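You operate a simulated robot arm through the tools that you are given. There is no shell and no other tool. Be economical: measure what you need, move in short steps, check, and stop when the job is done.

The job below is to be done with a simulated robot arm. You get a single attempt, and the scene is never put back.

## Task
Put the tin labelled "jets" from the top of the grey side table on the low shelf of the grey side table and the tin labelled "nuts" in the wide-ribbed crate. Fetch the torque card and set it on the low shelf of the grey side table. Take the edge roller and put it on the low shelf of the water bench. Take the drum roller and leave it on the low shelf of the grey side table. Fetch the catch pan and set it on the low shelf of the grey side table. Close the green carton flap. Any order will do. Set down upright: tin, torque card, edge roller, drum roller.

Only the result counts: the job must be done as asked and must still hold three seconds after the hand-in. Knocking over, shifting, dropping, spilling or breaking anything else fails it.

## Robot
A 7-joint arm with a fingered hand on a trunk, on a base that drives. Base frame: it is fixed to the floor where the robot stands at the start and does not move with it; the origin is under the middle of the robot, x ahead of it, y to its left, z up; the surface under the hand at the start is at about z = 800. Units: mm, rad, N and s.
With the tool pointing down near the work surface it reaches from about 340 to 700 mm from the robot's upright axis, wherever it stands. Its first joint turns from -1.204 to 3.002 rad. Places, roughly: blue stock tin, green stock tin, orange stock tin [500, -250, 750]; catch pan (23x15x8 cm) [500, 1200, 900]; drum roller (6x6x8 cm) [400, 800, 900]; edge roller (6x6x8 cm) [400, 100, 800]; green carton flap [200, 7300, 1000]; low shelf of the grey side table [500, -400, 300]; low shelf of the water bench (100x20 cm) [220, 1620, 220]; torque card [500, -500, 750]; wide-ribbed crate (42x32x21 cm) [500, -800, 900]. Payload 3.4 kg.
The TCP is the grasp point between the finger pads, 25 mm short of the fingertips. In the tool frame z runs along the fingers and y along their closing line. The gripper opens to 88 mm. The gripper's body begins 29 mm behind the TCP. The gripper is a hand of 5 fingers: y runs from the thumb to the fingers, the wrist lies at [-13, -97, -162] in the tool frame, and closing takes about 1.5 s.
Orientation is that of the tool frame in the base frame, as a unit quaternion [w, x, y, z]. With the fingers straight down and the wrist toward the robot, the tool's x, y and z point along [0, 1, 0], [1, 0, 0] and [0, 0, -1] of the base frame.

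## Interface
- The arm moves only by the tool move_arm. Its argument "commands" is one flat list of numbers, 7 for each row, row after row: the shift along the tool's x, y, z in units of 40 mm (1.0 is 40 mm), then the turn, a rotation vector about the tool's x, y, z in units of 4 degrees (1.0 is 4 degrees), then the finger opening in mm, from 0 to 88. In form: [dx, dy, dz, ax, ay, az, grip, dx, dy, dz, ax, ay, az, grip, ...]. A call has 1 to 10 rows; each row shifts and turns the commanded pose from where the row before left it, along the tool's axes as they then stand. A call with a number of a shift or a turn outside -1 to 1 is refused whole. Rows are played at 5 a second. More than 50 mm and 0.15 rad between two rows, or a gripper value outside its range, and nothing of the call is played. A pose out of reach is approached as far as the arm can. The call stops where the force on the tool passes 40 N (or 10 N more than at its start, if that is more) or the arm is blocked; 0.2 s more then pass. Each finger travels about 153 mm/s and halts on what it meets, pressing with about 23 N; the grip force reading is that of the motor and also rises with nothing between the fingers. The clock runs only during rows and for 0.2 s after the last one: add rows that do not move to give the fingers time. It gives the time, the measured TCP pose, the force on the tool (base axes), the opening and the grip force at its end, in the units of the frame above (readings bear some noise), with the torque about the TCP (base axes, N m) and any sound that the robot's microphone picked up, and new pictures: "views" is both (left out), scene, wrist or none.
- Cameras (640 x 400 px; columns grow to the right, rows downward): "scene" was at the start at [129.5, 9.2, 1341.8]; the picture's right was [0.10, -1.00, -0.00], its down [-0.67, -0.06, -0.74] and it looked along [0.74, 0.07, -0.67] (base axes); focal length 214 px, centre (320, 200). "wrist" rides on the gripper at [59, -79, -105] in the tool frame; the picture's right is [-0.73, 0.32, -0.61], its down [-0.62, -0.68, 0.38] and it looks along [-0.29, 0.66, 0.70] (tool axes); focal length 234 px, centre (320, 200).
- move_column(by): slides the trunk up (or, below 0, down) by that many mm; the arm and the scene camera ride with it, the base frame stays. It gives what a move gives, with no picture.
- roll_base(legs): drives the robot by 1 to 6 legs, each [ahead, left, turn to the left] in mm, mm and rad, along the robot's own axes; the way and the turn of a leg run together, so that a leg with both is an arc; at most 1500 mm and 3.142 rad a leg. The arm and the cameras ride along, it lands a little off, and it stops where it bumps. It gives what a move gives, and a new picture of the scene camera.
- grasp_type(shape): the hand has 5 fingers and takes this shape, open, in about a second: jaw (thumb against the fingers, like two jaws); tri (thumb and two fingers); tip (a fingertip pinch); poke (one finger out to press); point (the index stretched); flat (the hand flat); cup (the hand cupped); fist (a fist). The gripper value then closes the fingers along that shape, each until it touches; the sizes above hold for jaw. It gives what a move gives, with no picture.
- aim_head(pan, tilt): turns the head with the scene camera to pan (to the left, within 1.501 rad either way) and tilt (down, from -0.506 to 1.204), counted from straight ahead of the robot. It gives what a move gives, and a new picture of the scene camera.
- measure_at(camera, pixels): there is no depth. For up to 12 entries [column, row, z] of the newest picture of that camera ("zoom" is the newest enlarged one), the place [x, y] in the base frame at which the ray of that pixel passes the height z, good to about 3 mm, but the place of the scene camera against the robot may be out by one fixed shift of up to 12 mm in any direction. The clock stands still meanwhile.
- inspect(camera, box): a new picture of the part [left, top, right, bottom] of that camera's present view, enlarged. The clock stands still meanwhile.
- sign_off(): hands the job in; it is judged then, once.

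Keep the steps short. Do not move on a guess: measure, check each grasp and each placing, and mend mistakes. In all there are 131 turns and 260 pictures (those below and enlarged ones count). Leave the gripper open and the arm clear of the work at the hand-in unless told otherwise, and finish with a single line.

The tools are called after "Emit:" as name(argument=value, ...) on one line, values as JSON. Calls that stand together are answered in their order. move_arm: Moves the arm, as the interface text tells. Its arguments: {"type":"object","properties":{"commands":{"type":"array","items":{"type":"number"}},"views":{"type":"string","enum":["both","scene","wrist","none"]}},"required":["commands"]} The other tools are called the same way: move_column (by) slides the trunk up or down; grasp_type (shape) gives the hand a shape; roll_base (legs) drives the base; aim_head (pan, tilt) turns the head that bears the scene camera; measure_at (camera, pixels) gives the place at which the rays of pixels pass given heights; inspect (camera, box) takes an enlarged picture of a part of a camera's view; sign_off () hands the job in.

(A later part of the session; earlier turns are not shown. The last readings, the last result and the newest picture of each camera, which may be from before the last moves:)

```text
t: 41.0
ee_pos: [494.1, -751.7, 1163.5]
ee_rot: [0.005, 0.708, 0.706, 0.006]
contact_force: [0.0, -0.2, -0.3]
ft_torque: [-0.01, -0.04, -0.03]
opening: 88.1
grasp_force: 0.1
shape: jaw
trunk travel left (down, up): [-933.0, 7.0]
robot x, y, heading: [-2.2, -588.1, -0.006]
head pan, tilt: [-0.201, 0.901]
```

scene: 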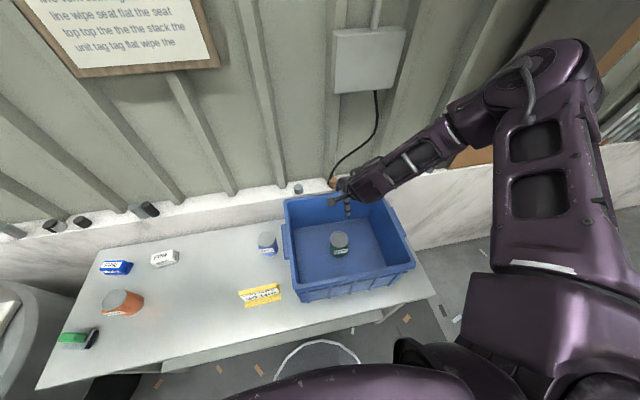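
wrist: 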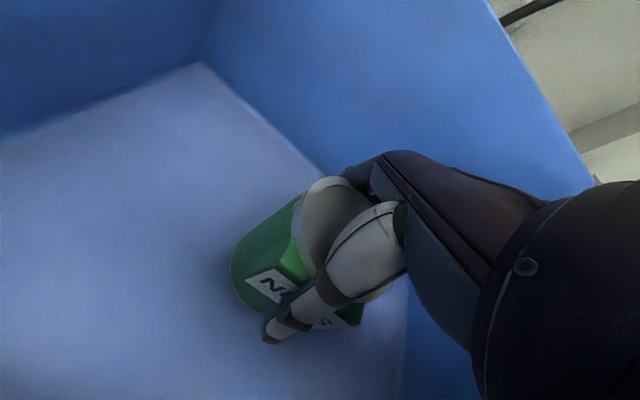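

NUTS stands upright in the crate. Next JETS: drive 290 left, raise the hand, then lower the trunk and look.

Emit:
roll_base(legs=[[0, 290, 0]])

Emit:
move_arm(commands=[0, -0.7, -0.7, 0, 0, 0, 88, 0, -0.7, -0.7, 0, 0, 0, 88, 0, 0, -1, 0, 0, 0, 88, 0, 0, -1, 0, 0, 0, 88, 0, 0, -1, 0, 0, 0, 88, 0, 0, -1, 0, 0, 0, 88], views="none")

Emit:
move_column(by=-283)

Emit:
aim_head(pan=-0.4, tilt=0.9)

Emit:
inspect(camera="wrist", box=[0, 0, 640, 400])

```text
t: 43.0
ee_pos: [496.4, -457.9, 1162.7]
ee_rot: [0.005, 0.708, 0.707, 0.006]
contact_force: [0.4, -0.7, 0.2]
ft_torque: [-0.01, -0.01, -0.01]
opening: 87.9
grasp_force: 0.1
shape: jaw
trunk travel left (down, up): [-933.0, 7.0]
robot x, y, heading: [-3.6, -294.2, -0.004]
head pan, tilt: [-0.201, 0.901]
```

scene: 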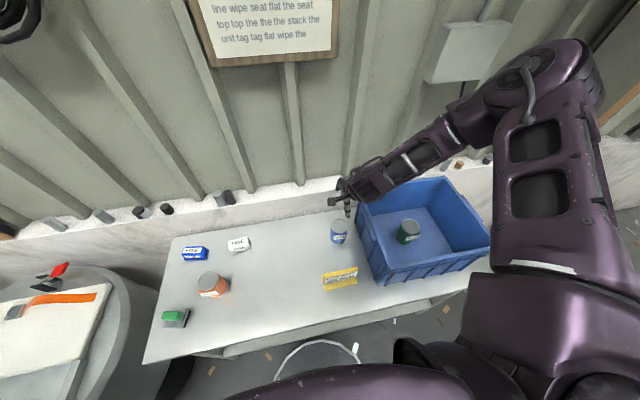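

```text
t: 44.4
ee_pos: [434.6, -455.3, 1381.7]
ee_rot: [0.006, 0.707, 0.707, 0.006]
contact_force: [-0.6, 0.7, -0.5]
ft_torque: [0.02, -0.02, -0.03]
opening: 88.0
grasp_force: 0.0
shape: jaw
trunk travel left (down, up): [-933.0, 7.0]
robot x, y, heading: [3.2, -290.9, -0.004]
head pan, tilt: [-0.201, 0.901]
```

```text
t: 47.2
ee_pos: [437.0, -456.9, 1096.6]
ee_rot: [0.005, 0.707, 0.707, 0.005]
contact_force: [-0.2, 1.1, -0.3]
ft_torque: [-0.01, -0.01, 0.01]
opening: 88.1
grasp_force: 0.1
shape: jaw
trunk travel left (down, up): [-650.0, 290.0]
robot x, y, heading: [-0.4, -291.3, -0.003]
head pan, tilt: [-0.201, 0.901]
```

```text
t: 48.0
ee_pos: [436.6, -456.5, 1097.6]
ee_rot: [0.005, 0.707, 0.707, 0.005]
contact_force: [0.4, -0.5, -0.2]
ft_torque: [0.0, -0.03, -0.02]
opening: 87.9
grasp_force: 0.0
shape: jaw
trunk travel left (down, up): [-650.0, 290.0]
robot x, y, heading: [-2.0, -295.6, -0.001]
head pan, tilt: [-0.4, 0.901]
```

scene: 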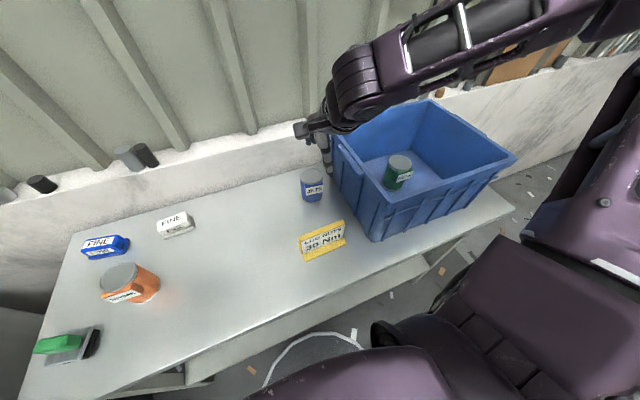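

```text
1.00 times, centred on (320, 200) of wrist (not enlarged: the box is as wide or as high as the picture)
```

zoom: 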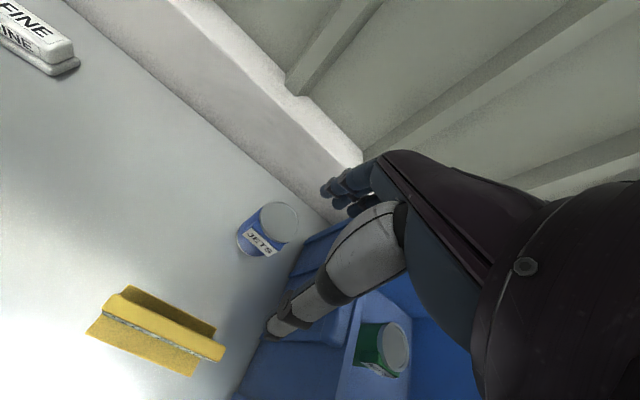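

Emit:
inspect(camera="wrist", box=[200, 160, 340, 300])

Emit:
measure_at(camera="wrist", pixels=[[279, 222, 900], [261, 213, 900], [298, 232, 900], [275, 203, 900], [270, 240, 900], [86, 332, 800], [185, 377, 800], [126, 286, 800], [104, 305, 860], [225, 355, 860]])

Emit:
measure_at(camera="scene", pixels=[[312, 173, 900], [300, 333, 100], [182, 388, 300], [240, 365, 300], [306, 262, 800], [345, 244, 800]])

```text
2.86 times, centred on (270, 230) of wrist
```

zoom: 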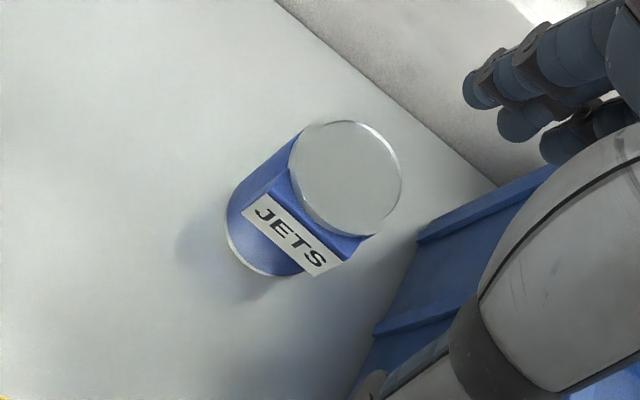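

```text
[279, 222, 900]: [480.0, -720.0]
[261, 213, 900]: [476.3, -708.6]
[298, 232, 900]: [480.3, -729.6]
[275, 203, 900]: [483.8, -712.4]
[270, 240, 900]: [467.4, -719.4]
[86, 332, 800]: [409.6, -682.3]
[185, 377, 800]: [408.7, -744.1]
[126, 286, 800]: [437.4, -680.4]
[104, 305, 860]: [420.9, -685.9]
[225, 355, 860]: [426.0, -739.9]
```

```text
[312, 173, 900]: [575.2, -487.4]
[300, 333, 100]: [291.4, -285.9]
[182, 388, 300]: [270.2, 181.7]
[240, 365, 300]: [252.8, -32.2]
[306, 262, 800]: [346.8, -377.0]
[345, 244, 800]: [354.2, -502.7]
```

The wrist numbers came from an older picture; measure in the zoom.

Emit:
measure_at(camera="zoom", pixels=[[289, 162, 900], [402, 195, 900], [345, 120, 900], [350, 235, 900], [345, 178, 900], [243, 200, 830], [340, 262, 830], [418, 240, 1000]])

```text
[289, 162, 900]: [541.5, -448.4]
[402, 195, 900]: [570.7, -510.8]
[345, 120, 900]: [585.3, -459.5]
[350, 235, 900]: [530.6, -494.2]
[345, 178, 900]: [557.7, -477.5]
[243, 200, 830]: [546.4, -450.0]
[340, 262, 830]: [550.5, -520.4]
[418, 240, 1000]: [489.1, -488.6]
```

JETS centre (557,-478). Move over it and descend partway, checking crate clearance.

Emit:
move_arm(commands=[-0.14, 0.95, 0, 0, 0, 0, 88, -0.14, 0.95, 0, 0, 0, 0, 88, -0.14, 0.95, 0, 0, 0, 0, 88, 0, 0, 1, 0, 0, 0, 88, 0, 0, 1, 0, 0, 0, 88, 0, 0, 1, 0, 0, 0, 88, 0, 0, 0.9, 0, 0, 0, 88], views="both")

```text
t: 49.6
ee_pos: [553.7, -471.1, 942.3]
ee_rot: [0.006, 0.707, 0.707, 0.004]
contact_force: [0.5, -0.9, 0.2]
ft_torque: [-0.02, -0.02, 0.0]
opening: 88.1
grasp_force: 0.1
shape: jaw
trunk travel left (down, up): [-650.0, 290.0]
robot x, y, heading: [1.2, -294.0, -0.003]
head pan, tilt: [-0.4, 0.901]
```

scene: 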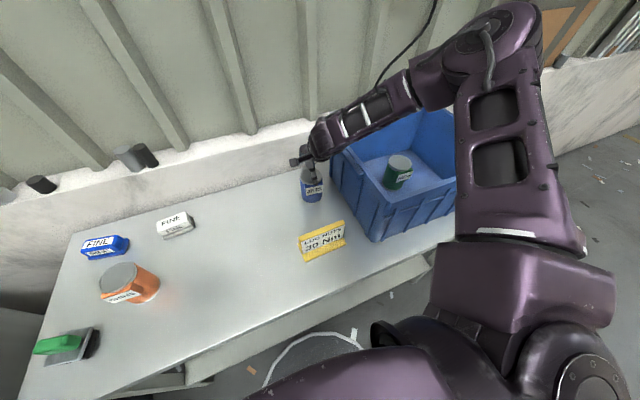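
wrist: 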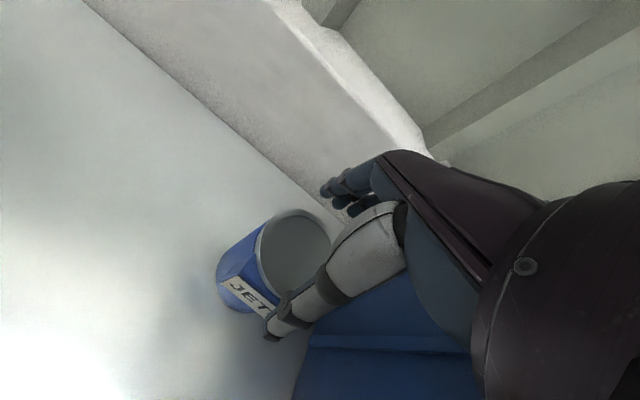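

Forearm rises away over the rim with margin; go down the last 50 mm in small steps.

Emit:
move_arm(commands=[-0.05, 0, 0.5, 0, 0, 0, 88, 0, 0, 0.4, 0, 0, 0, 88, 0, 0, 0.35, 0, 0, 0, 88], views="wrist")

```text
t: 50.4
ee_pos: [553.6, -477.5, 896.1]
ee_rot: [0.006, 0.708, 0.706, 0.006]
contact_force: [2.8, 1.5, 3.0]
ft_torque: [0.0, -0.11, 0.02]
opening: 88.2
grasp_force: 0.1
shape: jaw
out of reach, approached as far as the arm can: row 3
trunk travel left (down, up): [-650.0, 290.0]
robot x, y, heading: [-1.0, -290.7, -0.002]
head pan, tilt: [-0.4, 0.901]
```

wrist: 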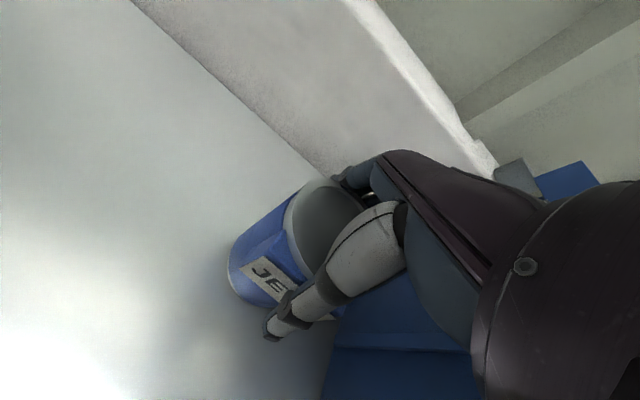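

Emit:
move_arm(commands=[0, 0, 0, 0, 0, 0, 60, 0, 0, 0, 0, 0, 0, 50, 0, 0, 0, 0, 0, 0, 50, 0, 0, 0, 0, 0, 0, 50, 0, 0, 0, 0, 0, 0, 50, 0, 0, 0, 0, 0, 0, 50, 0, 0, 0, 0, 0, 0, 50], views="wrist")

```text
t: 52.0
ee_pos: [553.0, -477.8, 895.5]
ee_rot: [0.004, 0.707, 0.707, 0.004]
contact_force: [0.0, -0.6, -0.6]
ft_torque: [-0.04, 0.01, -0.02]
opening: 60.2
grasp_force: 23.2
shape: jaw
trunk travel left (down, up): [-650.0, 290.0]
robot x, y, heading: [-3.2, -291.1, -0.005]
head pan, tilt: [-0.4, 0.901]
```

wrist: 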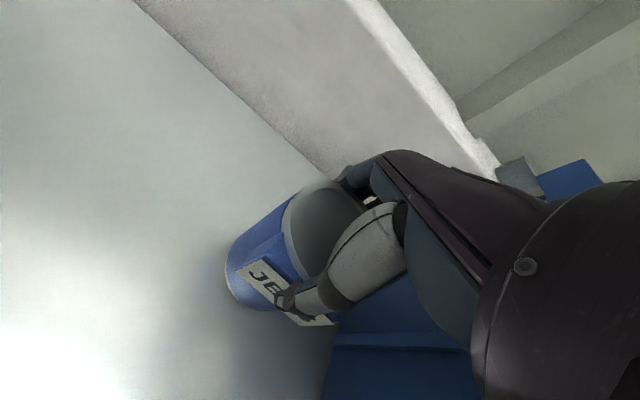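

Gripped. Lift with the trunk.

Emit:
move_column(by=180)

Emit:
move_arm(commands=[0, -0.8, -0.8, 0, 0, 0, 50, 0, -0.8, -0.8, 0, 0, 0, 50, 0, -0.8, -0.8, 0, 0, 0, 50], views="both")

```text
t: 54.0
ee_pos: [552.1, -478.2, 1074.9]
ee_rot: [0.006, 0.707, 0.707, 0.005]
contact_force: [0.1, 0.6, -4.3]
ft_torque: [-0.01, 0.03, -0.01]
opening: 60.7
grasp_force: 22.9
shape: jaw
trunk travel left (down, up): [-830.0, 110.0]
robot x, y, heading: [0.8, -292.6, 0.001]
head pan, tilt: [-0.4, 0.901]
```

```text
t: 54.8
ee_pos: [453.0, -478.2, 1173.4]
ee_rot: [0.006, 0.707, 0.707, 0.005]
contact_force: [-0.4, -0.4, -5.2]
ft_torque: [-0.01, 0.01, 0.0]
opening: 60.1
grasp_force: 22.5
shape: jaw
trunk travel left (down, up): [-830.0, 110.0]
robot x, y, heading: [-0.8, -289.9, -0.004]
head pan, tilt: [-0.4, 0.901]
```

scene: 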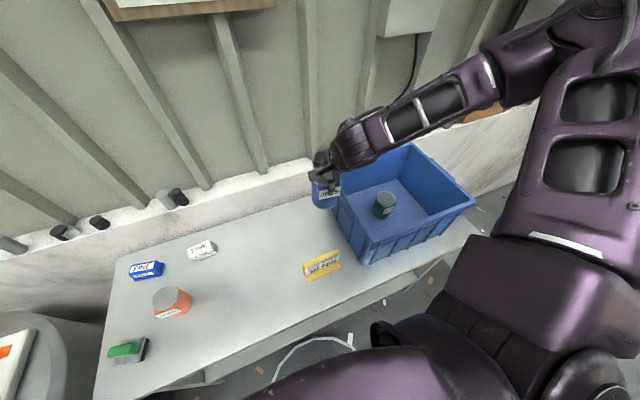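
wrist: 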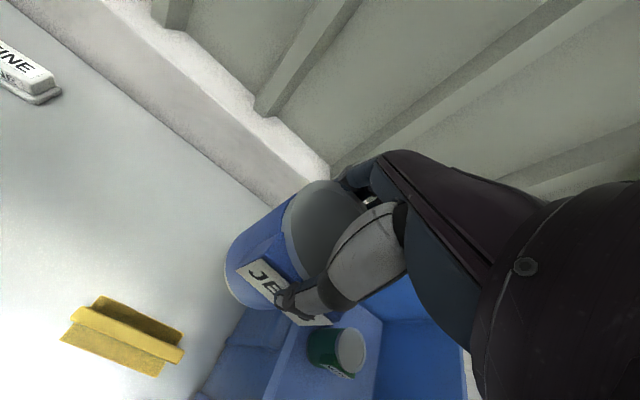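

JETS held. I need to back off before lowering; check the floor behind and to the sides.

Emit:
aim_head(pan=-1.5, tilt=0.8)

Emit:
aim_head(pan=1.5, tilt=0.8)

```text
t: 56.1
ee_pos: [455.7, -477.5, 1172.2]
ee_rot: [0.005, 0.707, 0.708, 0.005]
contact_force: [-0.2, -0.2, -4.4]
ft_torque: [0.0, 0.02, 0.0]
opening: 60.1
grasp_force: 23.0
shape: jaw
trunk travel left (down, up): [-830.0, 110.0]
robot x, y, heading: [-0.3, -292.7, -0.006]
head pan, tilt: [-1.499, 0.799]
```

scene: 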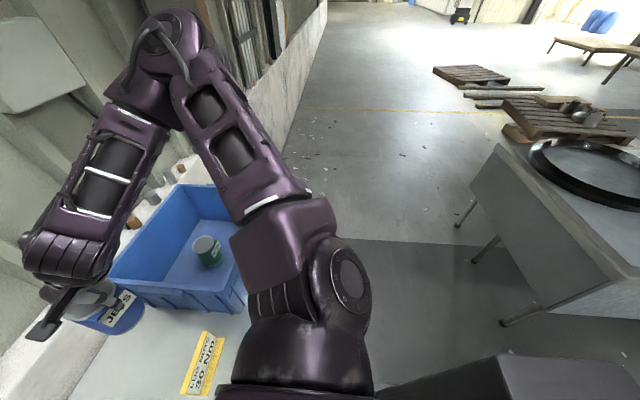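

```text
t: 58.7
ee_pos: [456.0, -477.5, 1171.4]
ee_rot: [0.006, 0.707, 0.707, 0.005]
contact_force: [0.2, -0.1, -4.6]
ft_torque: [0.01, 0.0, -0.01]
opening: 60.6
grasp_force: 23.7
shape: jaw
trunk travel left (down, up): [-830.0, 110.0]
robot x, y, heading: [0.5, -292.0, -0.003]
head pan, tilt: [1.499, 0.799]
```

scene: 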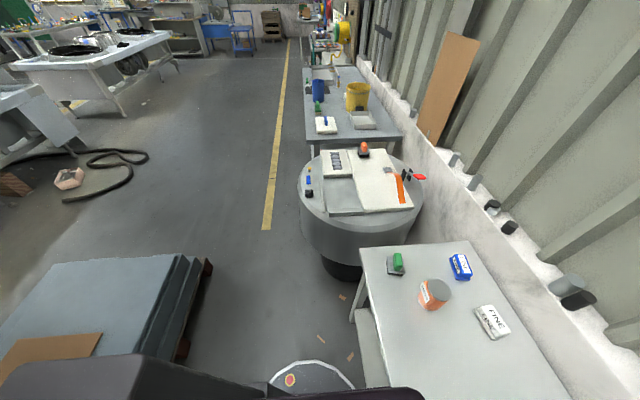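

Emit:
measure_at(camera="scene", pixels=[[210, 262, 0], [185, 355, 0], [176, 256, 300], [140, 352, 300], [65, 262, 300], [265, 390, 150], [355, 390, 150], [310, 360, 150], [300, 210, 800], [425, 215, 800]])

```text
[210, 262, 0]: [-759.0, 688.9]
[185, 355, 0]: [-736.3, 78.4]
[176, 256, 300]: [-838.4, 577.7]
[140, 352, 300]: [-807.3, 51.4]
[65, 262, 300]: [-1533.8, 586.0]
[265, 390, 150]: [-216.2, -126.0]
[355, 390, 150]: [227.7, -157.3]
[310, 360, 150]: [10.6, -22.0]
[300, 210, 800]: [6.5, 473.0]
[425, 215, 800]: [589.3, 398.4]
```

Base radius ≈270; a plate stack is behind at x≈−740. Back up 340 mm, then lower the trunk 700.

Emit:
roll_base(legs=[[-340, 0, 0]])

Emit:
move_arm(commands=[0, -0.7, 0, 0, 0, 0, 50], views="none")

Emit:
move_column(by=-350)

Emit:
aim_head(pan=0, tilt=0.7)

```text
t: 60.9
ee_pos: [113.8, -476.1, 1171.1]
ee_rot: [0.006, 0.706, 0.708, 0.005]
contact_force: [-0.9, 0.3, -3.8]
ft_torque: [-0.02, 0.02, 0.0]
opening: 60.3
grasp_force: 23.1
shape: jaw
trunk travel left (down, up): [-830.0, 110.0]
robot x, y, heading: [-344.8, -288.7, -0.003]
head pan, tilt: [1.499, 0.799]
```

scene: 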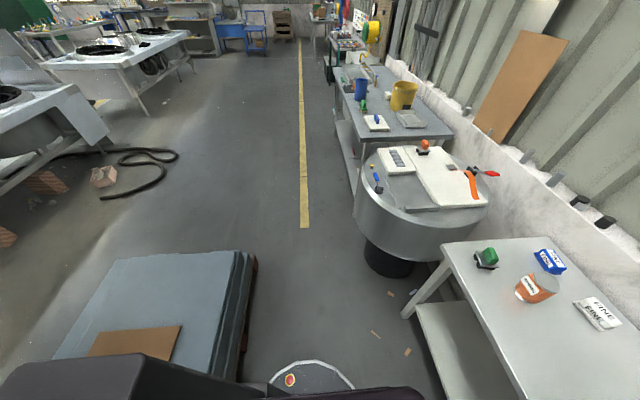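

```text
t: 61.3
ee_pos: [81.7, -476.1, 1171.5]
ee_rot: [0.006, 0.706, 0.708, 0.006]
contact_force: [-0.3, -0.2, -4.5]
ft_torque: [0.04, 0.01, -0.05]
opening: 60.2
grasp_force: 22.9
shape: jaw
trunk travel left (down, up): [-830.0, 110.0]
robot x, y, heading: [-347.1, -294.0, -0.005]
head pan, tilt: [1.499, 0.799]
```

```text
t: 64.8
ee_pos: [84.7, -475.7, 820.5]
ee_rot: [0.005, 0.706, 0.708, 0.006]
contact_force: [0.0, -0.8, -5.2]
ft_torque: [-0.01, 0.0, 0.01]
opening: 60.3
grasp_force: 22.6
shape: jaw
trunk travel left (down, up): [-480.0, 460.0]
robot x, y, heading: [-345.0, -289.9, -0.001]
head pan, tilt: [1.499, 0.799]
```

```text
t: 66.4
ee_pos: [83.8, -475.6, 821.4]
ee_rot: [0.005, 0.706, 0.708, 0.006]
contact_force: [-0.7, -0.3, -5.2]
ft_torque: [0.03, 0.01, 0.03]
opening: 60.1
grasp_force: 23.4
shape: jaw
trunk travel left (down, up): [-480.0, 460.0]
robot x, y, heading: [-345.0, -289.0, 0.002]
head pan, tilt: [0.0, 0.7]
```

scene: 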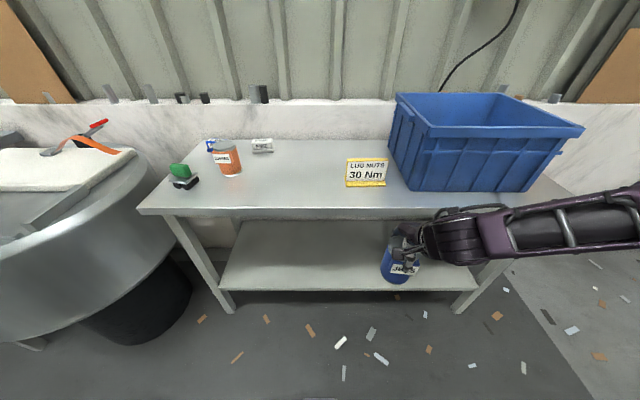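

The shelf is visible and empty. Measure its front edge, then lower another 350 and compare.

Emit:
measure_at(camera="scene", pixels=[[140, 213, 800], [400, 213, 800], [300, 290, 300], [220, 290, 300], [478, 291, 300], [300, 290, 250], [300, 290, 350], [245, 222, 300]])

Emit:
move_column(by=-300)

Emit:
aim_head(pan=0, tilt=0.6)

```text
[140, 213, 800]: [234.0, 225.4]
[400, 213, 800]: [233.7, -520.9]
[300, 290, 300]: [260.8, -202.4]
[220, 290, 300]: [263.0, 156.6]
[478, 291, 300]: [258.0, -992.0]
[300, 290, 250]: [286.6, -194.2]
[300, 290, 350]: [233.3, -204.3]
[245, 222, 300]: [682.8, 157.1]
```

```text
t: 69.4
ee_pos: [84.8, -475.3, 520.5]
ee_rot: [0.005, 0.706, 0.708, 0.005]
contact_force: [-0.6, -0.2, -4.6]
ft_torque: [0.03, -0.02, -0.02]
opening: 60.1
grasp_force: 22.7
shape: jaw
trunk travel left (down, up): [-180.0, 760.0]
robot x, y, heading: [-344.3, -293.3, 0.002]
head pan, tilt: [0.0, 0.7]
```

```text
t: 70.0
ee_pos: [85.2, -475.7, 521.9]
ee_rot: [0.005, 0.706, 0.708, 0.005]
contact_force: [-0.2, -0.4, -4.8]
ft_torque: [0.02, 0.02, -0.04]
opening: 60.5
grasp_force: 22.8
shape: jaw
trunk travel left (down, up): [-180.0, 760.0]
robot x, y, heading: [-342.3, -290.4, 0.002]
head pan, tilt: [0.0, 0.6]
```

scene: 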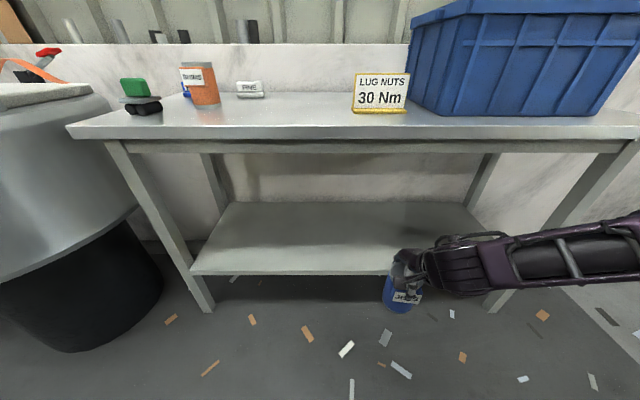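

Emit:
measure_at(camera="scene", pixels=[[300, 272, 300], [300, 272, 250], [300, 272, 350], [190, 271, 300], [225, 203, 300], [470, 203, 300], [300, 203, 300], [100, 141, 780], [500, 152, 740]])

```text
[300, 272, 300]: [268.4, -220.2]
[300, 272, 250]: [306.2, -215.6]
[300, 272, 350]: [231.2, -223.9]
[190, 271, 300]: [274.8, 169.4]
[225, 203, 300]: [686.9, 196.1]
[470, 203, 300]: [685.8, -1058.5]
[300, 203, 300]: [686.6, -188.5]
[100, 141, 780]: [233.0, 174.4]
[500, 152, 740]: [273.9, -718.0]
```

Shelf front edge x≈265 at z≈300–340. Lower 40 and drive in 260 mm, keeping the tin above shelf height.

Emit:
move_column(by=-35)

Emit:
roll_base(legs=[[150, 0, 0]])

Emit:
aim_head(pan=-0.4, tilt=0.6)

```text
t: 70.8
ee_pos: [84.8, -475.5, 486.8]
ee_rot: [0.005, 0.705, 0.709, 0.004]
contact_force: [0.1, 0.9, -3.9]
ft_torque: [-0.01, 0.01, 0.01]
opening: 60.1
grasp_force: 22.5
shape: jaw
trunk travel left (down, up): [-145.0, 795.0]
robot x, y, heading: [-344.4, -291.6, -0.002]
head pan, tilt: [0.0, 0.6]
```

```text
t: 72.2
ee_pos: [236.4, -475.5, 488.2]
ee_rot: [0.005, 0.706, 0.709, 0.005]
contact_force: [-0.9, 1.3, -3.9]
ft_torque: [0.05, 0.0, -0.02]
opening: 60.2
grasp_force: 23.2
shape: jaw
trunk travel left (down, up): [-145.0, 795.0]
robot x, y, heading: [-190.3, -291.6, 0.004]
head pan, tilt: [0.0, 0.6]
```

scene: 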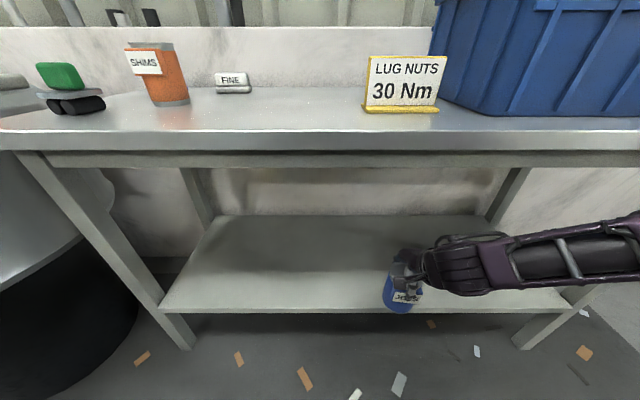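

```text
t: 73.1
ee_pos: [236.6, -477.6, 486.5]
ee_rot: [0.005, 0.706, 0.708, 0.005]
contact_force: [-0.4, -0.6, -4.4]
ft_torque: [0.02, 0.01, 0.05]
opening: 60.4
grasp_force: 23.4
shape: jaw
trunk travel left (down, up): [-145.0, 795.0]
robot x, y, heading: [-191.9, -290.9, 0.005]
head pan, tilt: [-0.4, 0.6]
```

scene: 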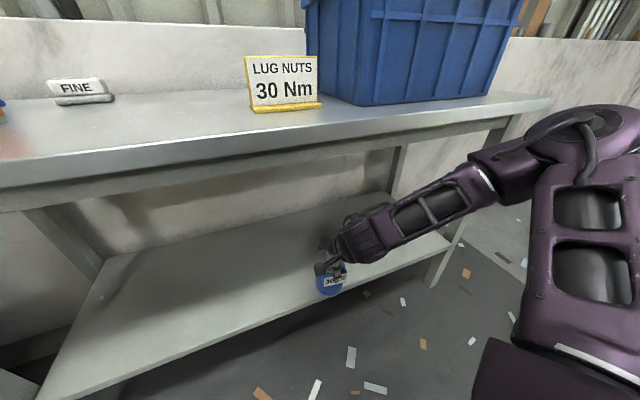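

Emit:
roll_base(legs=[[115, 0, 0]])

Emit:
inspect(camera="wrist", box=[0, 0, 640, 400])

```text
t: 74.3
ee_pos: [350.5, -477.4, 485.9]
ee_rot: [0.005, 0.707, 0.707, 0.004]
contact_force: [1.0, -0.7, -4.2]
ft_torque: [0.01, 0.03, 0.01]
opening: 60.1
grasp_force: 22.8
shape: jaw
trunk travel left (down, up): [-145.0, 795.0]
robot x, y, heading: [-77.9, -289.8, -0.003]
head pan, tilt: [-0.4, 0.6]
```

scene: 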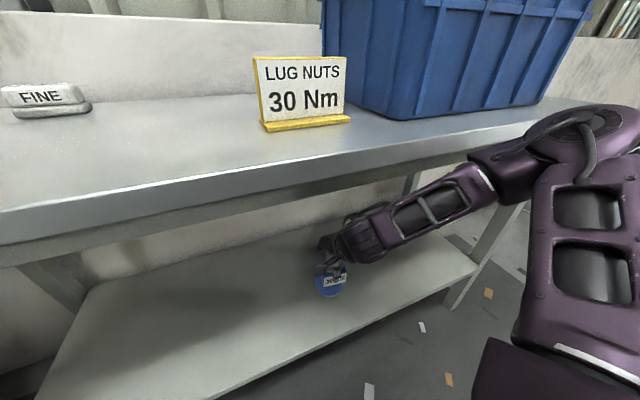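

```text
1.00 times, centred on (320, 200) of wrist (not enlarged: the box is as wide or as high as the picture)
```

zoom: 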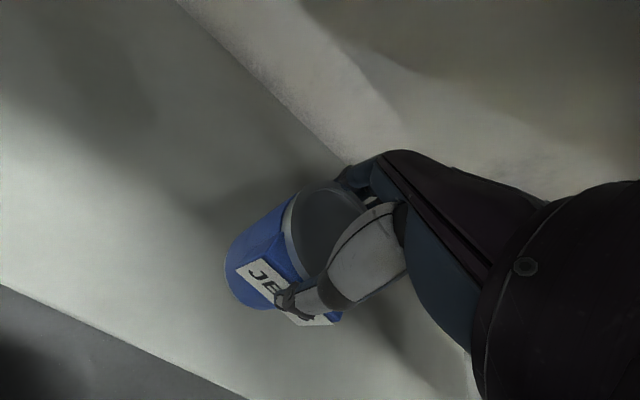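

Emit:
move_arm(commands=[0, 0, 0.9, 0, 0, 0, 50], views="wrist")

```text
t: 74.7
ee_pos: [349.3, -477.9, 450.9]
ee_rot: [0.005, 0.707, 0.707, 0.005]
contact_force: [0.1, 0.2, -4.8]
ft_torque: [0.01, 0.0, 0.02]
opening: 60.1
grasp_force: 22.6
shape: jaw
trunk travel left (down, up): [-145.0, 795.0]
robot x, y, heading: [-75.2, -287.6, -0.006]
head pan, tilt: [-0.4, 0.6]
```

wrist: 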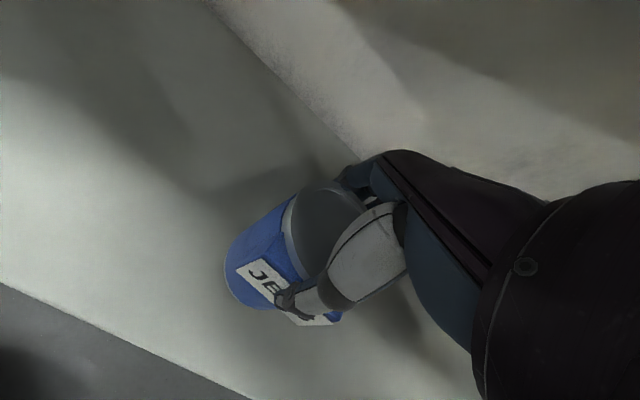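

Emit:
move_arm(commands=[0, 0, 0.25, 0, 0, 0, 50, 0, 0, 0.2, 0, 0, 0, 50, 0, 0, 0.2, 0, 0, 0, 50], views="none")

Emit:
move_column(by=-10)

Emit:
move_column(by=-10)

```text
t: 75.5
ee_pos: [350.9, -476.0, 425.1]
ee_rot: [0.005, 0.707, 0.707, 0.005]
contact_force: [-0.2, -1.0, -4.3]
ft_torque: [0.02, -0.01, 0.01]
opening: 60.4
grasp_force: 23.4
shape: jaw
trunk travel left (down, up): [-145.0, 795.0]
robot x, y, heading: [-75.9, -293.2, -0.001]
head pan, tilt: [-0.4, 0.6]
```

```text
t: 76.1
ee_pos: [350.5, -476.7, 415.4]
ee_rot: [0.005, 0.707, 0.707, 0.004]
contact_force: [0.3, -0.3, -5.8]
ft_torque: [-0.01, 0.02, 0.01]
opening: 59.9
grasp_force: 22.6
shape: jaw
trunk travel left (down, up): [-135.0, 805.0]
robot x, y, heading: [-74.9, -294.5, -0.002]
head pan, tilt: [-0.4, 0.6]
```

```text
t: 76.6
ee_pos: [352.7, -475.8, 405.1]
ee_rot: [0.005, 0.707, 0.707, 0.006]
contact_force: [-1.0, 0.0, -4.7]
ft_torque: [0.01, 0.0, 0.0]
opening: 60.4
grasp_force: 22.9
shape: jaw
trunk travel left (down, up): [-125.0, 815.0]
robot x, y, heading: [-76.8, -289.2, -0.004]
head pan, tilt: [-0.4, 0.6]
```

Still hanging (−4.7 N); continue down.

Emit:
move_column(by=-6)

Emit:
move_column(by=-5)

Emit:
inspect(camera="scene", box=[240, 200, 440, 325])

```text
t: 77.2
ee_pos: [351.5, -477.2, 398.6]
ee_rot: [0.006, 0.707, 0.707, 0.006]
contact_force: [0.1, 0.1, -5.0]
ft_torque: [-0.01, 0.01, -0.02]
opening: 60.4
grasp_force: 23.4
shape: jaw
trunk travel left (down, up): [-119.0, 821.0]
robot x, y, heading: [-79.0, -292.8, -0.001]
head pan, tilt: [-0.4, 0.6]
```

```text
t: 77.7
ee_pos: [350.3, -476.9, 395.3]
ee_rot: [0.006, 0.706, 0.708, 0.005]
contact_force: [0.4, 1.4, 3.7]
ft_torque: [0.0, 0.05, 0.04]
opening: 60.0
grasp_force: 22.7
shape: jaw
trunk travel left (down, up): [-114.0, 826.0]
robot x, y, heading: [-75.8, -292.7, -0.006]
head pan, tilt: [-0.4, 0.6]
```

```text
3.20 times, centred on (340, 262) of scene
```

zoom: 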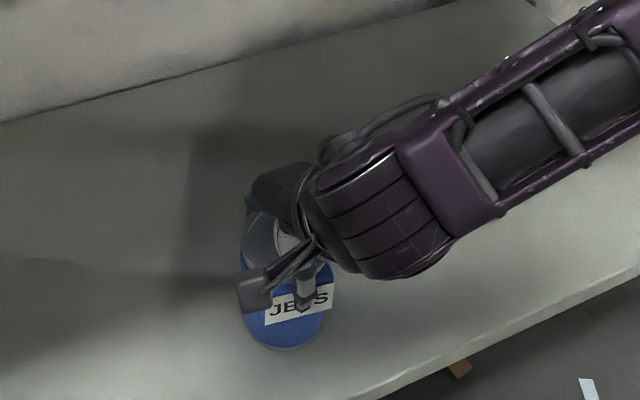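

Touchdown at TCP 395 → shelf z≈300. Release.

Emit:
move_arm(commands=[0, 0, 0, 0, 0, 0, 70, 0, 0, 0, 0, 0, 0, 80, 0, 0, 0, 0, 0, 0, 88, 0, 0, 0, 0, 0, 0, 88, 0, 0, 0, 0, 0, 0, 88, 0, 0, -0.5, 0, 0, 0, 88, 0, 0, -0.8, 0, 0, 0, 88], views="wrist")

```text
t: 79.3
ee_pos: [348.8, -476.6, 445.8]
ee_rot: [0.005, 0.706, 0.708, 0.006]
contact_force: [-0.3, -0.4, 0.3]
ft_torque: [0.03, 0.02, -0.02]
opening: 87.7
grasp_force: 0.0
shape: jaw
trunk travel left (down, up): [-114.0, 826.0]
robot x, y, heading: [-77.2, -293.1, -0.008]
head pan, tilt: [-0.4, 0.6]
```

wrist: 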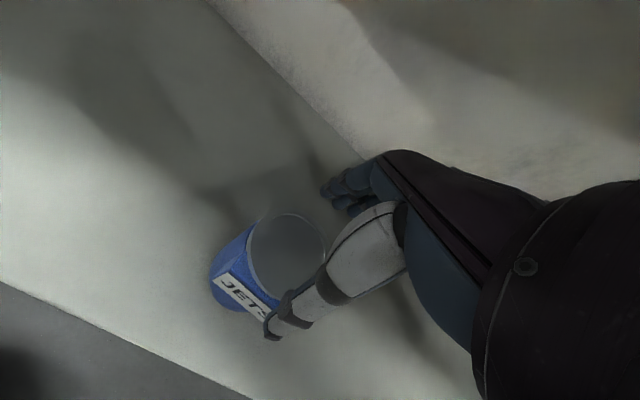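

JETS stands upright. Retreat: rise 40, back out 270, then trunk up 620 for the card.

Emit:
move_arm(commands=[0, 0, -1, 0, 0, 0, 88], views="none")

Emit:
roll_base(legs=[[-265, 0, 0]])

Emit:
move_column(by=560)

Emit:
roll_base(legs=[[205, 60, 0]])

Emit:
inspect(camera="wrist", box=[0, 0, 640, 400])

```text
t: 79.7
ee_pos: [349.7, -476.3, 485.6]
ee_rot: [0.004, 0.707, 0.707, 0.005]
contact_force: [0.7, -0.9, -0.5]
ft_torque: [0.0, 0.01, -0.02]
opening: 87.9
grasp_force: 0.1
shape: jaw
trunk travel left (down, up): [-114.0, 826.0]
robot x, y, heading: [-78.8, -292.8, -0.005]
head pan, tilt: [-0.4, 0.6]
```

```text
t: 81.6
ee_pos: [79.6, -475.3, 486.3]
ee_rot: [0.004, 0.706, 0.708, 0.005]
contact_force: [-0.5, -0.2, 0.3]
ft_torque: [-0.03, 0.02, 0.02]
opening: 87.8
grasp_force: 0.1
shape: jaw
trunk travel left (down, up): [-114.0, 826.0]
robot x, y, heading: [-345.6, -289.3, 0.003]
head pan, tilt: [-0.4, 0.6]
```

scene: 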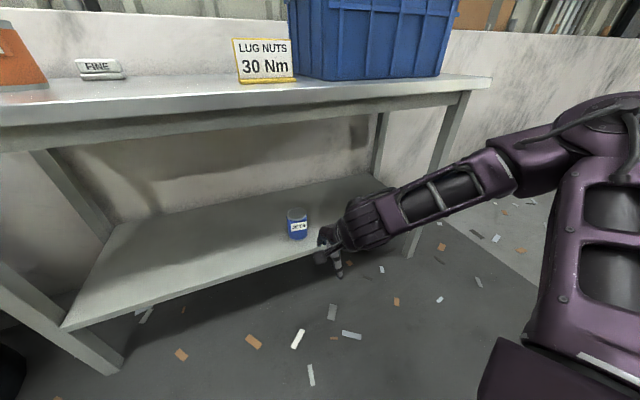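

```text
refused: 560 is not a number from -400 to 400
```

```text
t: 83.3
ee_pos: [281.0, -418.4, 486.4]
ee_rot: [0.005, 0.709, 0.705, 0.005]
contact_force: [0.0, -0.3, -0.2]
ft_torque: [0.01, -0.03, 0.02]
opening: 87.9
grasp_force: 0.1
shape: jaw
trunk travel left (down, up): [-114.0, 826.0]
robot x, y, heading: [-146.3, -230.6, -0.004]
head pan, tilt: [-0.4, 0.6]
```

scene: 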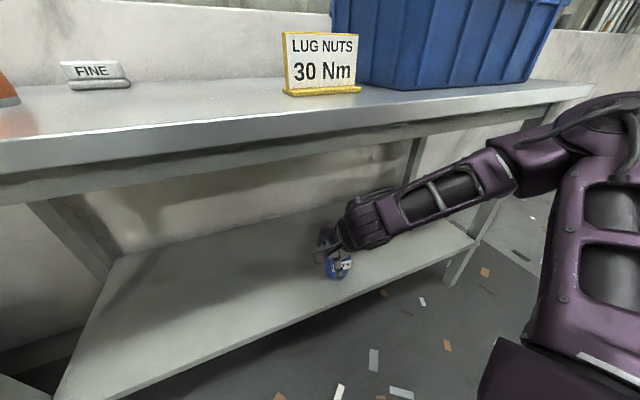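

```text
1.00 times, centred on (320, 200) of wrist (not enlarged: the box is as wide or as high as the picture)
```

zoom: 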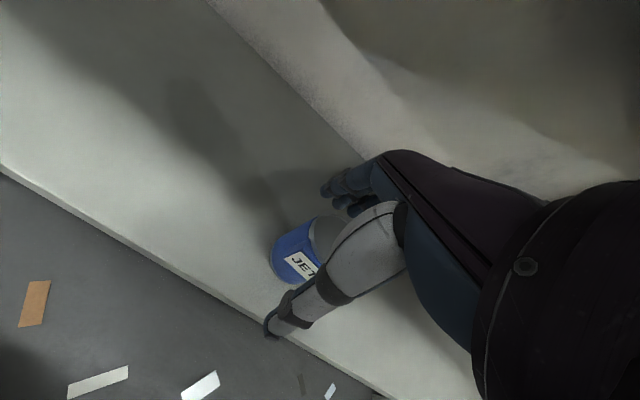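

The 560 mm lift was refused (limit 400), so the drive went in low, with no contact and the tin untouched. Back out again, then lift in two parts.

Emit:
roll_base(legs=[[-205, 0, 0]])

Emit:
move_column(by=400)

Emit:
move_column(by=170)

```text
t: 84.9
ee_pos: [74.4, -417.0, 485.8]
ee_rot: [0.005, 0.708, 0.706, 0.005]
contact_force: [-0.7, 0.4, -0.5]
ft_torque: [-0.01, -0.02, 0.01]
opening: 88.0
grasp_force: 0.0
shape: jaw
trunk travel left (down, up): [-114.0, 826.0]
robot x, y, heading: [-349.2, -232.3, -0.003]
head pan, tilt: [-0.4, 0.6]
```

scene: 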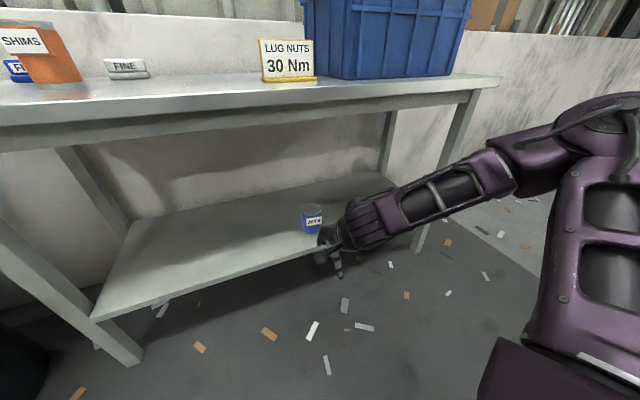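

```text
t: 88.8
ee_pos: [73.9, -417.5, 885.8]
ee_rot: [0.004, 0.708, 0.706, 0.005]
contact_force: [-0.2, 0.7, 0.8]
ft_torque: [0.0, 0.0, 0.0]
opening: 87.7
grasp_force: 0.1
shape: jaw
trunk travel left (down, up): [-514.0, 426.0]
robot x, y, heading: [-350.8, -229.5, -0.008]
head pan, tilt: [-0.4, 0.6]
```

```text
t: 90.7
ee_pos: [73.9, -417.7, 1055.7]
ee_rot: [0.005, 0.708, 0.706, 0.005]
contact_force: [-0.4, -0.9, 0.0]
ft_torque: [0.01, 0.02, -0.03]
opening: 87.8
grasp_force: 0.0
shape: jaw
trunk travel left (down, up): [-684.0, 256.0]
robot x, y, heading: [-349.4, -228.8, -0.004]
head pan, tilt: [-0.4, 0.6]
```

Tin still standing. Now at z≈1056, drive forward 220 toward the card.

Emit:
roll_base(legs=[[215, 0, 0]])

Emit:
inspect(camera="wrist", box=[0, 0, 640, 400])

```text
t: 92.3
ee_pos: [289.6, -417.9, 1055.7]
ee_rot: [0.006, 0.708, 0.707, 0.005]
contact_force: [-0.1, 0.0, 0.6]
ft_torque: [-0.01, 0.01, -0.02]
opening: 87.7
grasp_force: 0.1
shape: jaw
trunk travel left (down, up): [-684.0, 256.0]
robot x, y, heading: [-136.8, -231.1, -0.0]
head pan, tilt: [-0.4, 0.6]
```

scene: 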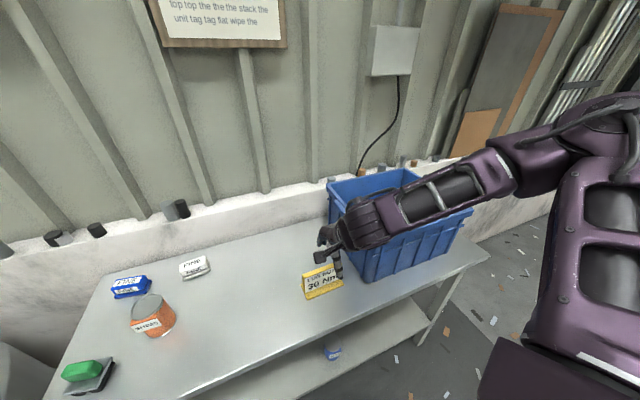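

```text
1.00 times, centred on (320, 200) of wrist (not enlarged: the box is as wide or as high as the picture)
```

zoom: 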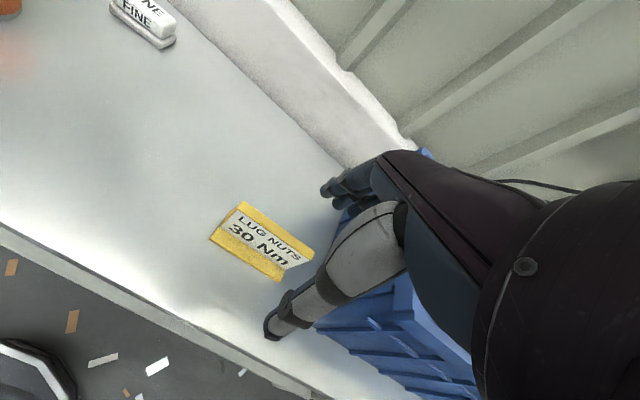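

Emit:
inspect(camera="scene", box=[280, 230, 380, 310])

Emit:
measure_at(camera="zoom", pixels=[[320, 200, 850]])

Emit:
inspect(camera="wrist", box=[190, 180, 350, 300])

```text
5.00 times, centred on (330, 270) of scene
```

zoom: 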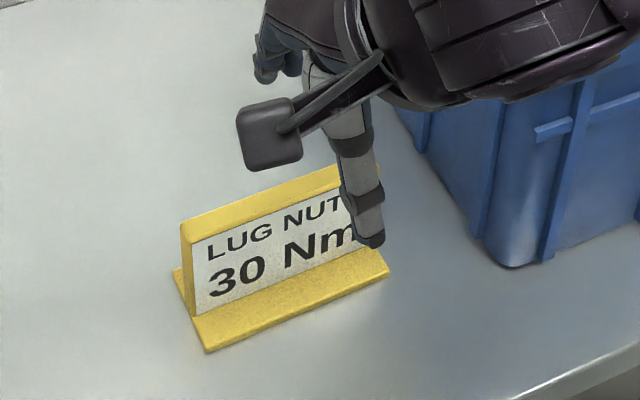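

```text
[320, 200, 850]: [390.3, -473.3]
```

```text
3.33 times, centred on (270, 240) of wrist
```

zoom: 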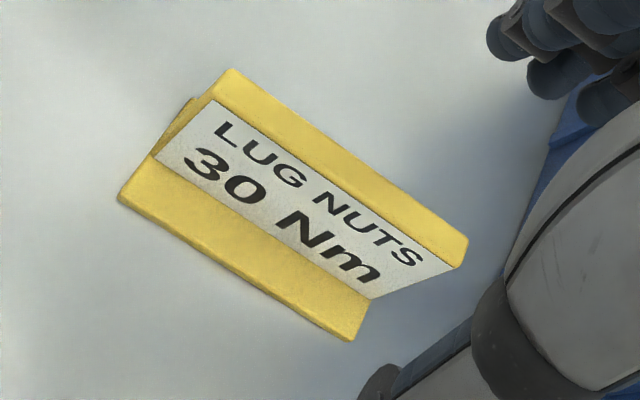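

Emit:
measure_at(camera="zoom", pixels=[[118, 200, 800], [347, 341, 800], [213, 100, 860], [213, 100, 880], [232, 68, 860], [232, 68, 880], [456, 270, 860], [456, 270, 880], [468, 240, 860], [468, 240, 880], [192, 98, 800]])

Emit:
measure_at(camera="scene", pixels=[[303.6, 278, 860], [303.6, 278, 880], [302.4, 274.4, 860], [302.4, 274.4, 880], [307.5, 300, 800], [343.5, 284.5, 800]])

```text
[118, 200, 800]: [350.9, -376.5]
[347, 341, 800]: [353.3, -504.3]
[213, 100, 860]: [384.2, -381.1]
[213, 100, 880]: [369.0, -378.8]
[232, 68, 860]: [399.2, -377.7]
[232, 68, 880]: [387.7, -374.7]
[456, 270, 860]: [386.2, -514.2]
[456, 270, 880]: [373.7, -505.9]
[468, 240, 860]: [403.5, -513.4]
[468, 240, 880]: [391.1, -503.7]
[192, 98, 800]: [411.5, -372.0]
```

```text
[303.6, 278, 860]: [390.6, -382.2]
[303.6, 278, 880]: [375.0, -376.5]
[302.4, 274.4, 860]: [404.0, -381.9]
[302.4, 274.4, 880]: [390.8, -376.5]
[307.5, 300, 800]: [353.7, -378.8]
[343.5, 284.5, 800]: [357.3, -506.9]
```

Card top edge z≈880, x 370–390, y −376…−504. Move over its centre, then lower using the trunk.

Emit:
move_arm(commands=[-0.2, 0.78, 0, 0, 0, 0, 88, -0.2, 0.78, 0, 0, 0, 0, 88, -0.15, 0.72, 0, 0, 0, 0, 88], views="none")

Emit:
move_column(by=-130)

Emit:
move_arm(commands=[0, 0, 0, 0, 0, 0, 88], views="both")

```text
t: 93.1
ee_pos: [381.4, -438.7, 1057.8]
ee_rot: [0.005, 0.707, 0.707, 0.005]
contact_force: [0.0, -0.2, 0.1]
ft_torque: [-0.01, -0.02, 0.04]
opening: 87.7
grasp_force: 0.0
shape: jaw
trunk travel left (down, up): [-684.0, 256.0]
robot x, y, heading: [-136.9, -231.4, -0.006]
head pan, tilt: [-0.4, 0.6]
```

```text
t: 94.7
ee_pos: [380.0, -437.7, 928.1]
ee_rot: [0.005, 0.707, 0.707, 0.004]
contact_force: [-0.1, -1.0, 0.4]
ft_torque: [0.0, -0.01, -0.01]
opening: 87.6
grasp_force: 0.0
shape: jaw
trunk travel left (down, up): [-554.0, 386.0]
robot x, y, heading: [-139.4, -228.5, -0.005]
head pan, tilt: [-0.4, 0.6]
```

```text
t: 95.1
ee_pos: [378.9, -440.2, 927.6]
ee_rot: [0.005, 0.708, 0.706, 0.005]
contact_force: [-0.3, -0.3, 0.7]
ft_torque: [-0.01, 0.01, 0.0]
opening: 87.7
grasp_force: 0.1
shape: jaw
trunk travel left (down, up): [-554.0, 386.0]
robot x, y, heading: [-135.5, -230.8, -0.009]
head pan, tilt: [-0.4, 0.6]
```

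scene: 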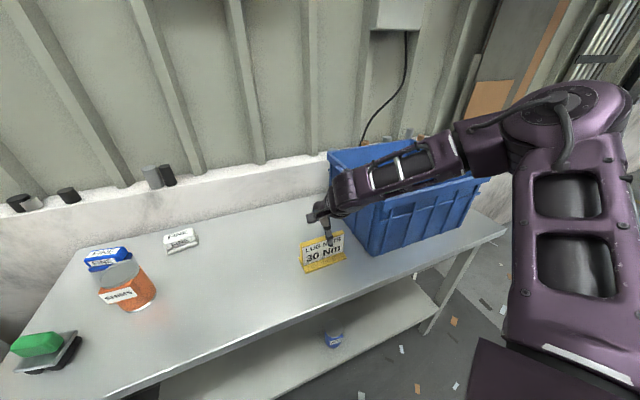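
wrist: 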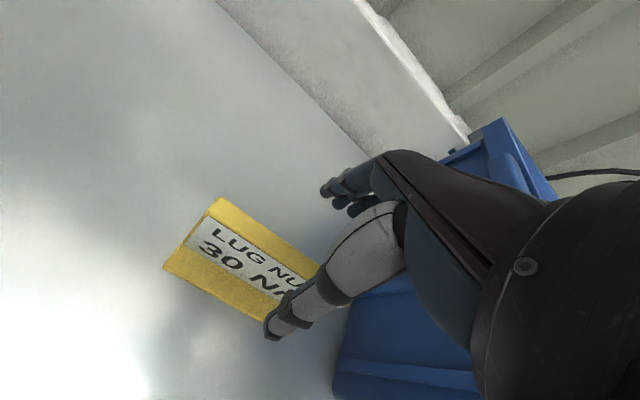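

Emit:
measure_at(camera="wrist", pixels=[[222, 198, 880], [210, 213, 880], [164, 268, 800]])

Emit:
move_arm(commands=[0, 0.03, 0.7, 0, 0, 0, 88, 0, 0, 0.7, 0, 0, 0, 88], views="wrist")

```text
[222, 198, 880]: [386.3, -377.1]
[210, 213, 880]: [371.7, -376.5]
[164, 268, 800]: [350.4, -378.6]
```

```text
t: 95.7
ee_pos: [379.2, -437.7, 870.5]
ee_rot: [0.004, 0.708, 0.706, 0.005]
contact_force: [-0.3, -0.2, 0.3]
ft_torque: [0.01, 0.01, -0.01]
opening: 88.0
grasp_force: 0.1
shape: jaw
trunk travel left (down, up): [-554.0, 386.0]
robot x, y, heading: [-135.8, -230.5, -0.005]
head pan, tilt: [-0.4, 0.6]
```

wrist: 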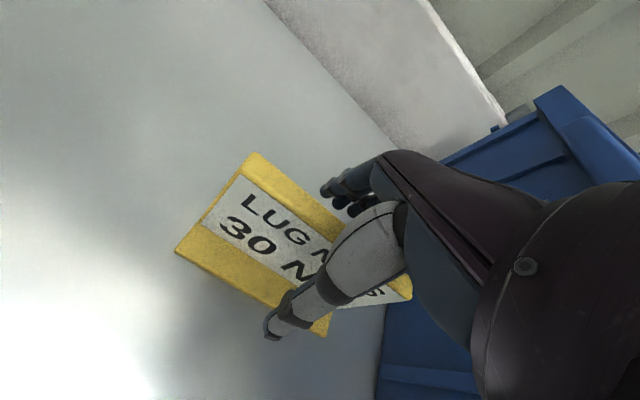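

Straddling the panel. Close.

Emit:
move_arm(commands=[0, 0, 0, 0, 0, 0, 40, 0, 0, 0, 0, 0, 0, 5, 0, 0, 0, 0, 0, 0, 5, 0, 0, 0, 0, 0, 0, 5, 0, 0, 0, 0, 0, 0, 5, 0, 0, 0, 0, 0, 0, 5, 0, 0, 0, 0, 0, 0, 5], views="wrist")

```text
t: 97.3
ee_pos: [380.5, -437.9, 870.2]
ee_rot: [0.004, 0.707, 0.707, 0.005]
contact_force: [0.9, 0.0, 0.0]
ft_torque: [-0.01, 0.04, 0.01]
opening: 10.0
grasp_force: 23.4
shape: jaw
trunk travel left (down, up): [-554.0, 386.0]
robot x, y, heading: [-137.9, -229.5, -0.006]
head pan, tilt: [-0.4, 0.6]
```

wrist: 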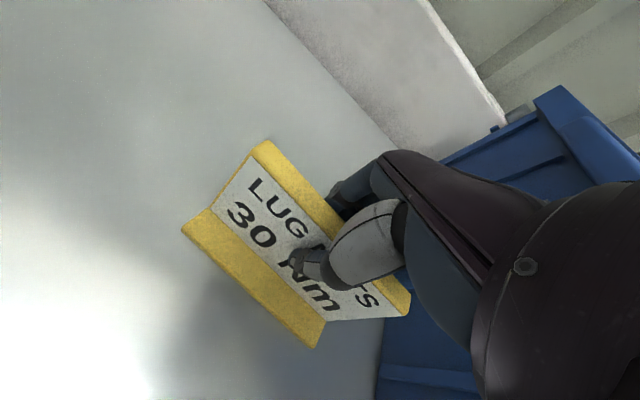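

Emit:
move_column(by=150)

Emit:
aim_head(pan=-0.45, tilt=0.6)

Emit:
inspect(camera="wrist", box=[120, 100, 440, 360])

```text
t: 99.1
ee_pos: [379.6, -438.1, 1020.3]
ee_rot: [0.005, 0.707, 0.707, 0.005]
contact_force: [0.2, -0.1, -1.4]
ft_torque: [0.0, -0.02, 0.01]
opening: 10.2
grasp_force: 23.9
shape: jaw
trunk travel left (down, up): [-704.0, 236.0]
robot x, y, heading: [-134.7, -228.0, -0.005]
head pan, tilt: [-0.4, 0.6]
```

```text
t: 99.7
ee_pos: [379.2, -438.0, 1020.7]
ee_rot: [0.005, 0.708, 0.707, 0.005]
contact_force: [-0.3, 0.4, -1.9]
ft_torque: [0.02, -0.01, -0.02]
opening: 10.0
grasp_force: 23.0
shape: jaw
trunk travel left (down, up): [-704.0, 236.0]
robot x, y, heading: [-138.4, -228.3, -0.007]
head pan, tilt: [-0.45, 0.6]
```

scene: 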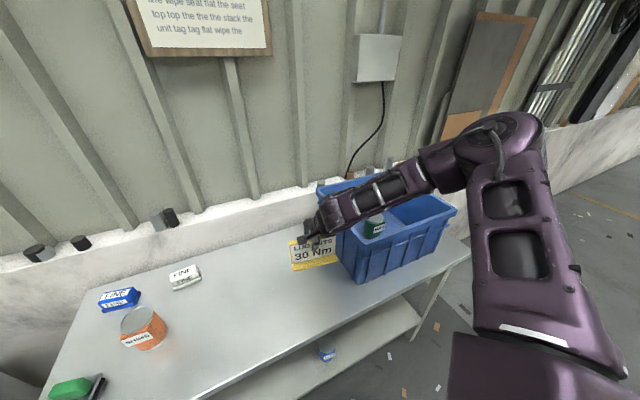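

```text
1.54 times, centred on (280, 230) of wrist
```

zoom: 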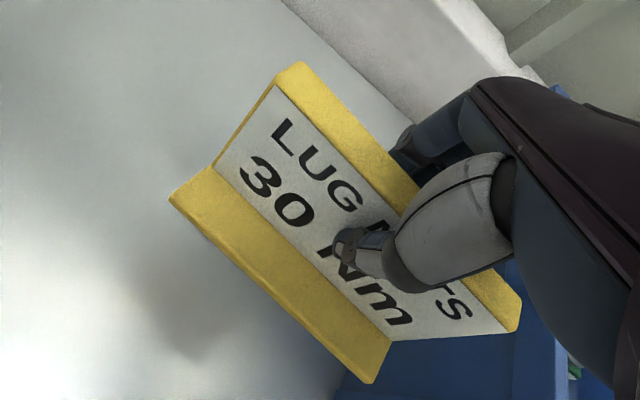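

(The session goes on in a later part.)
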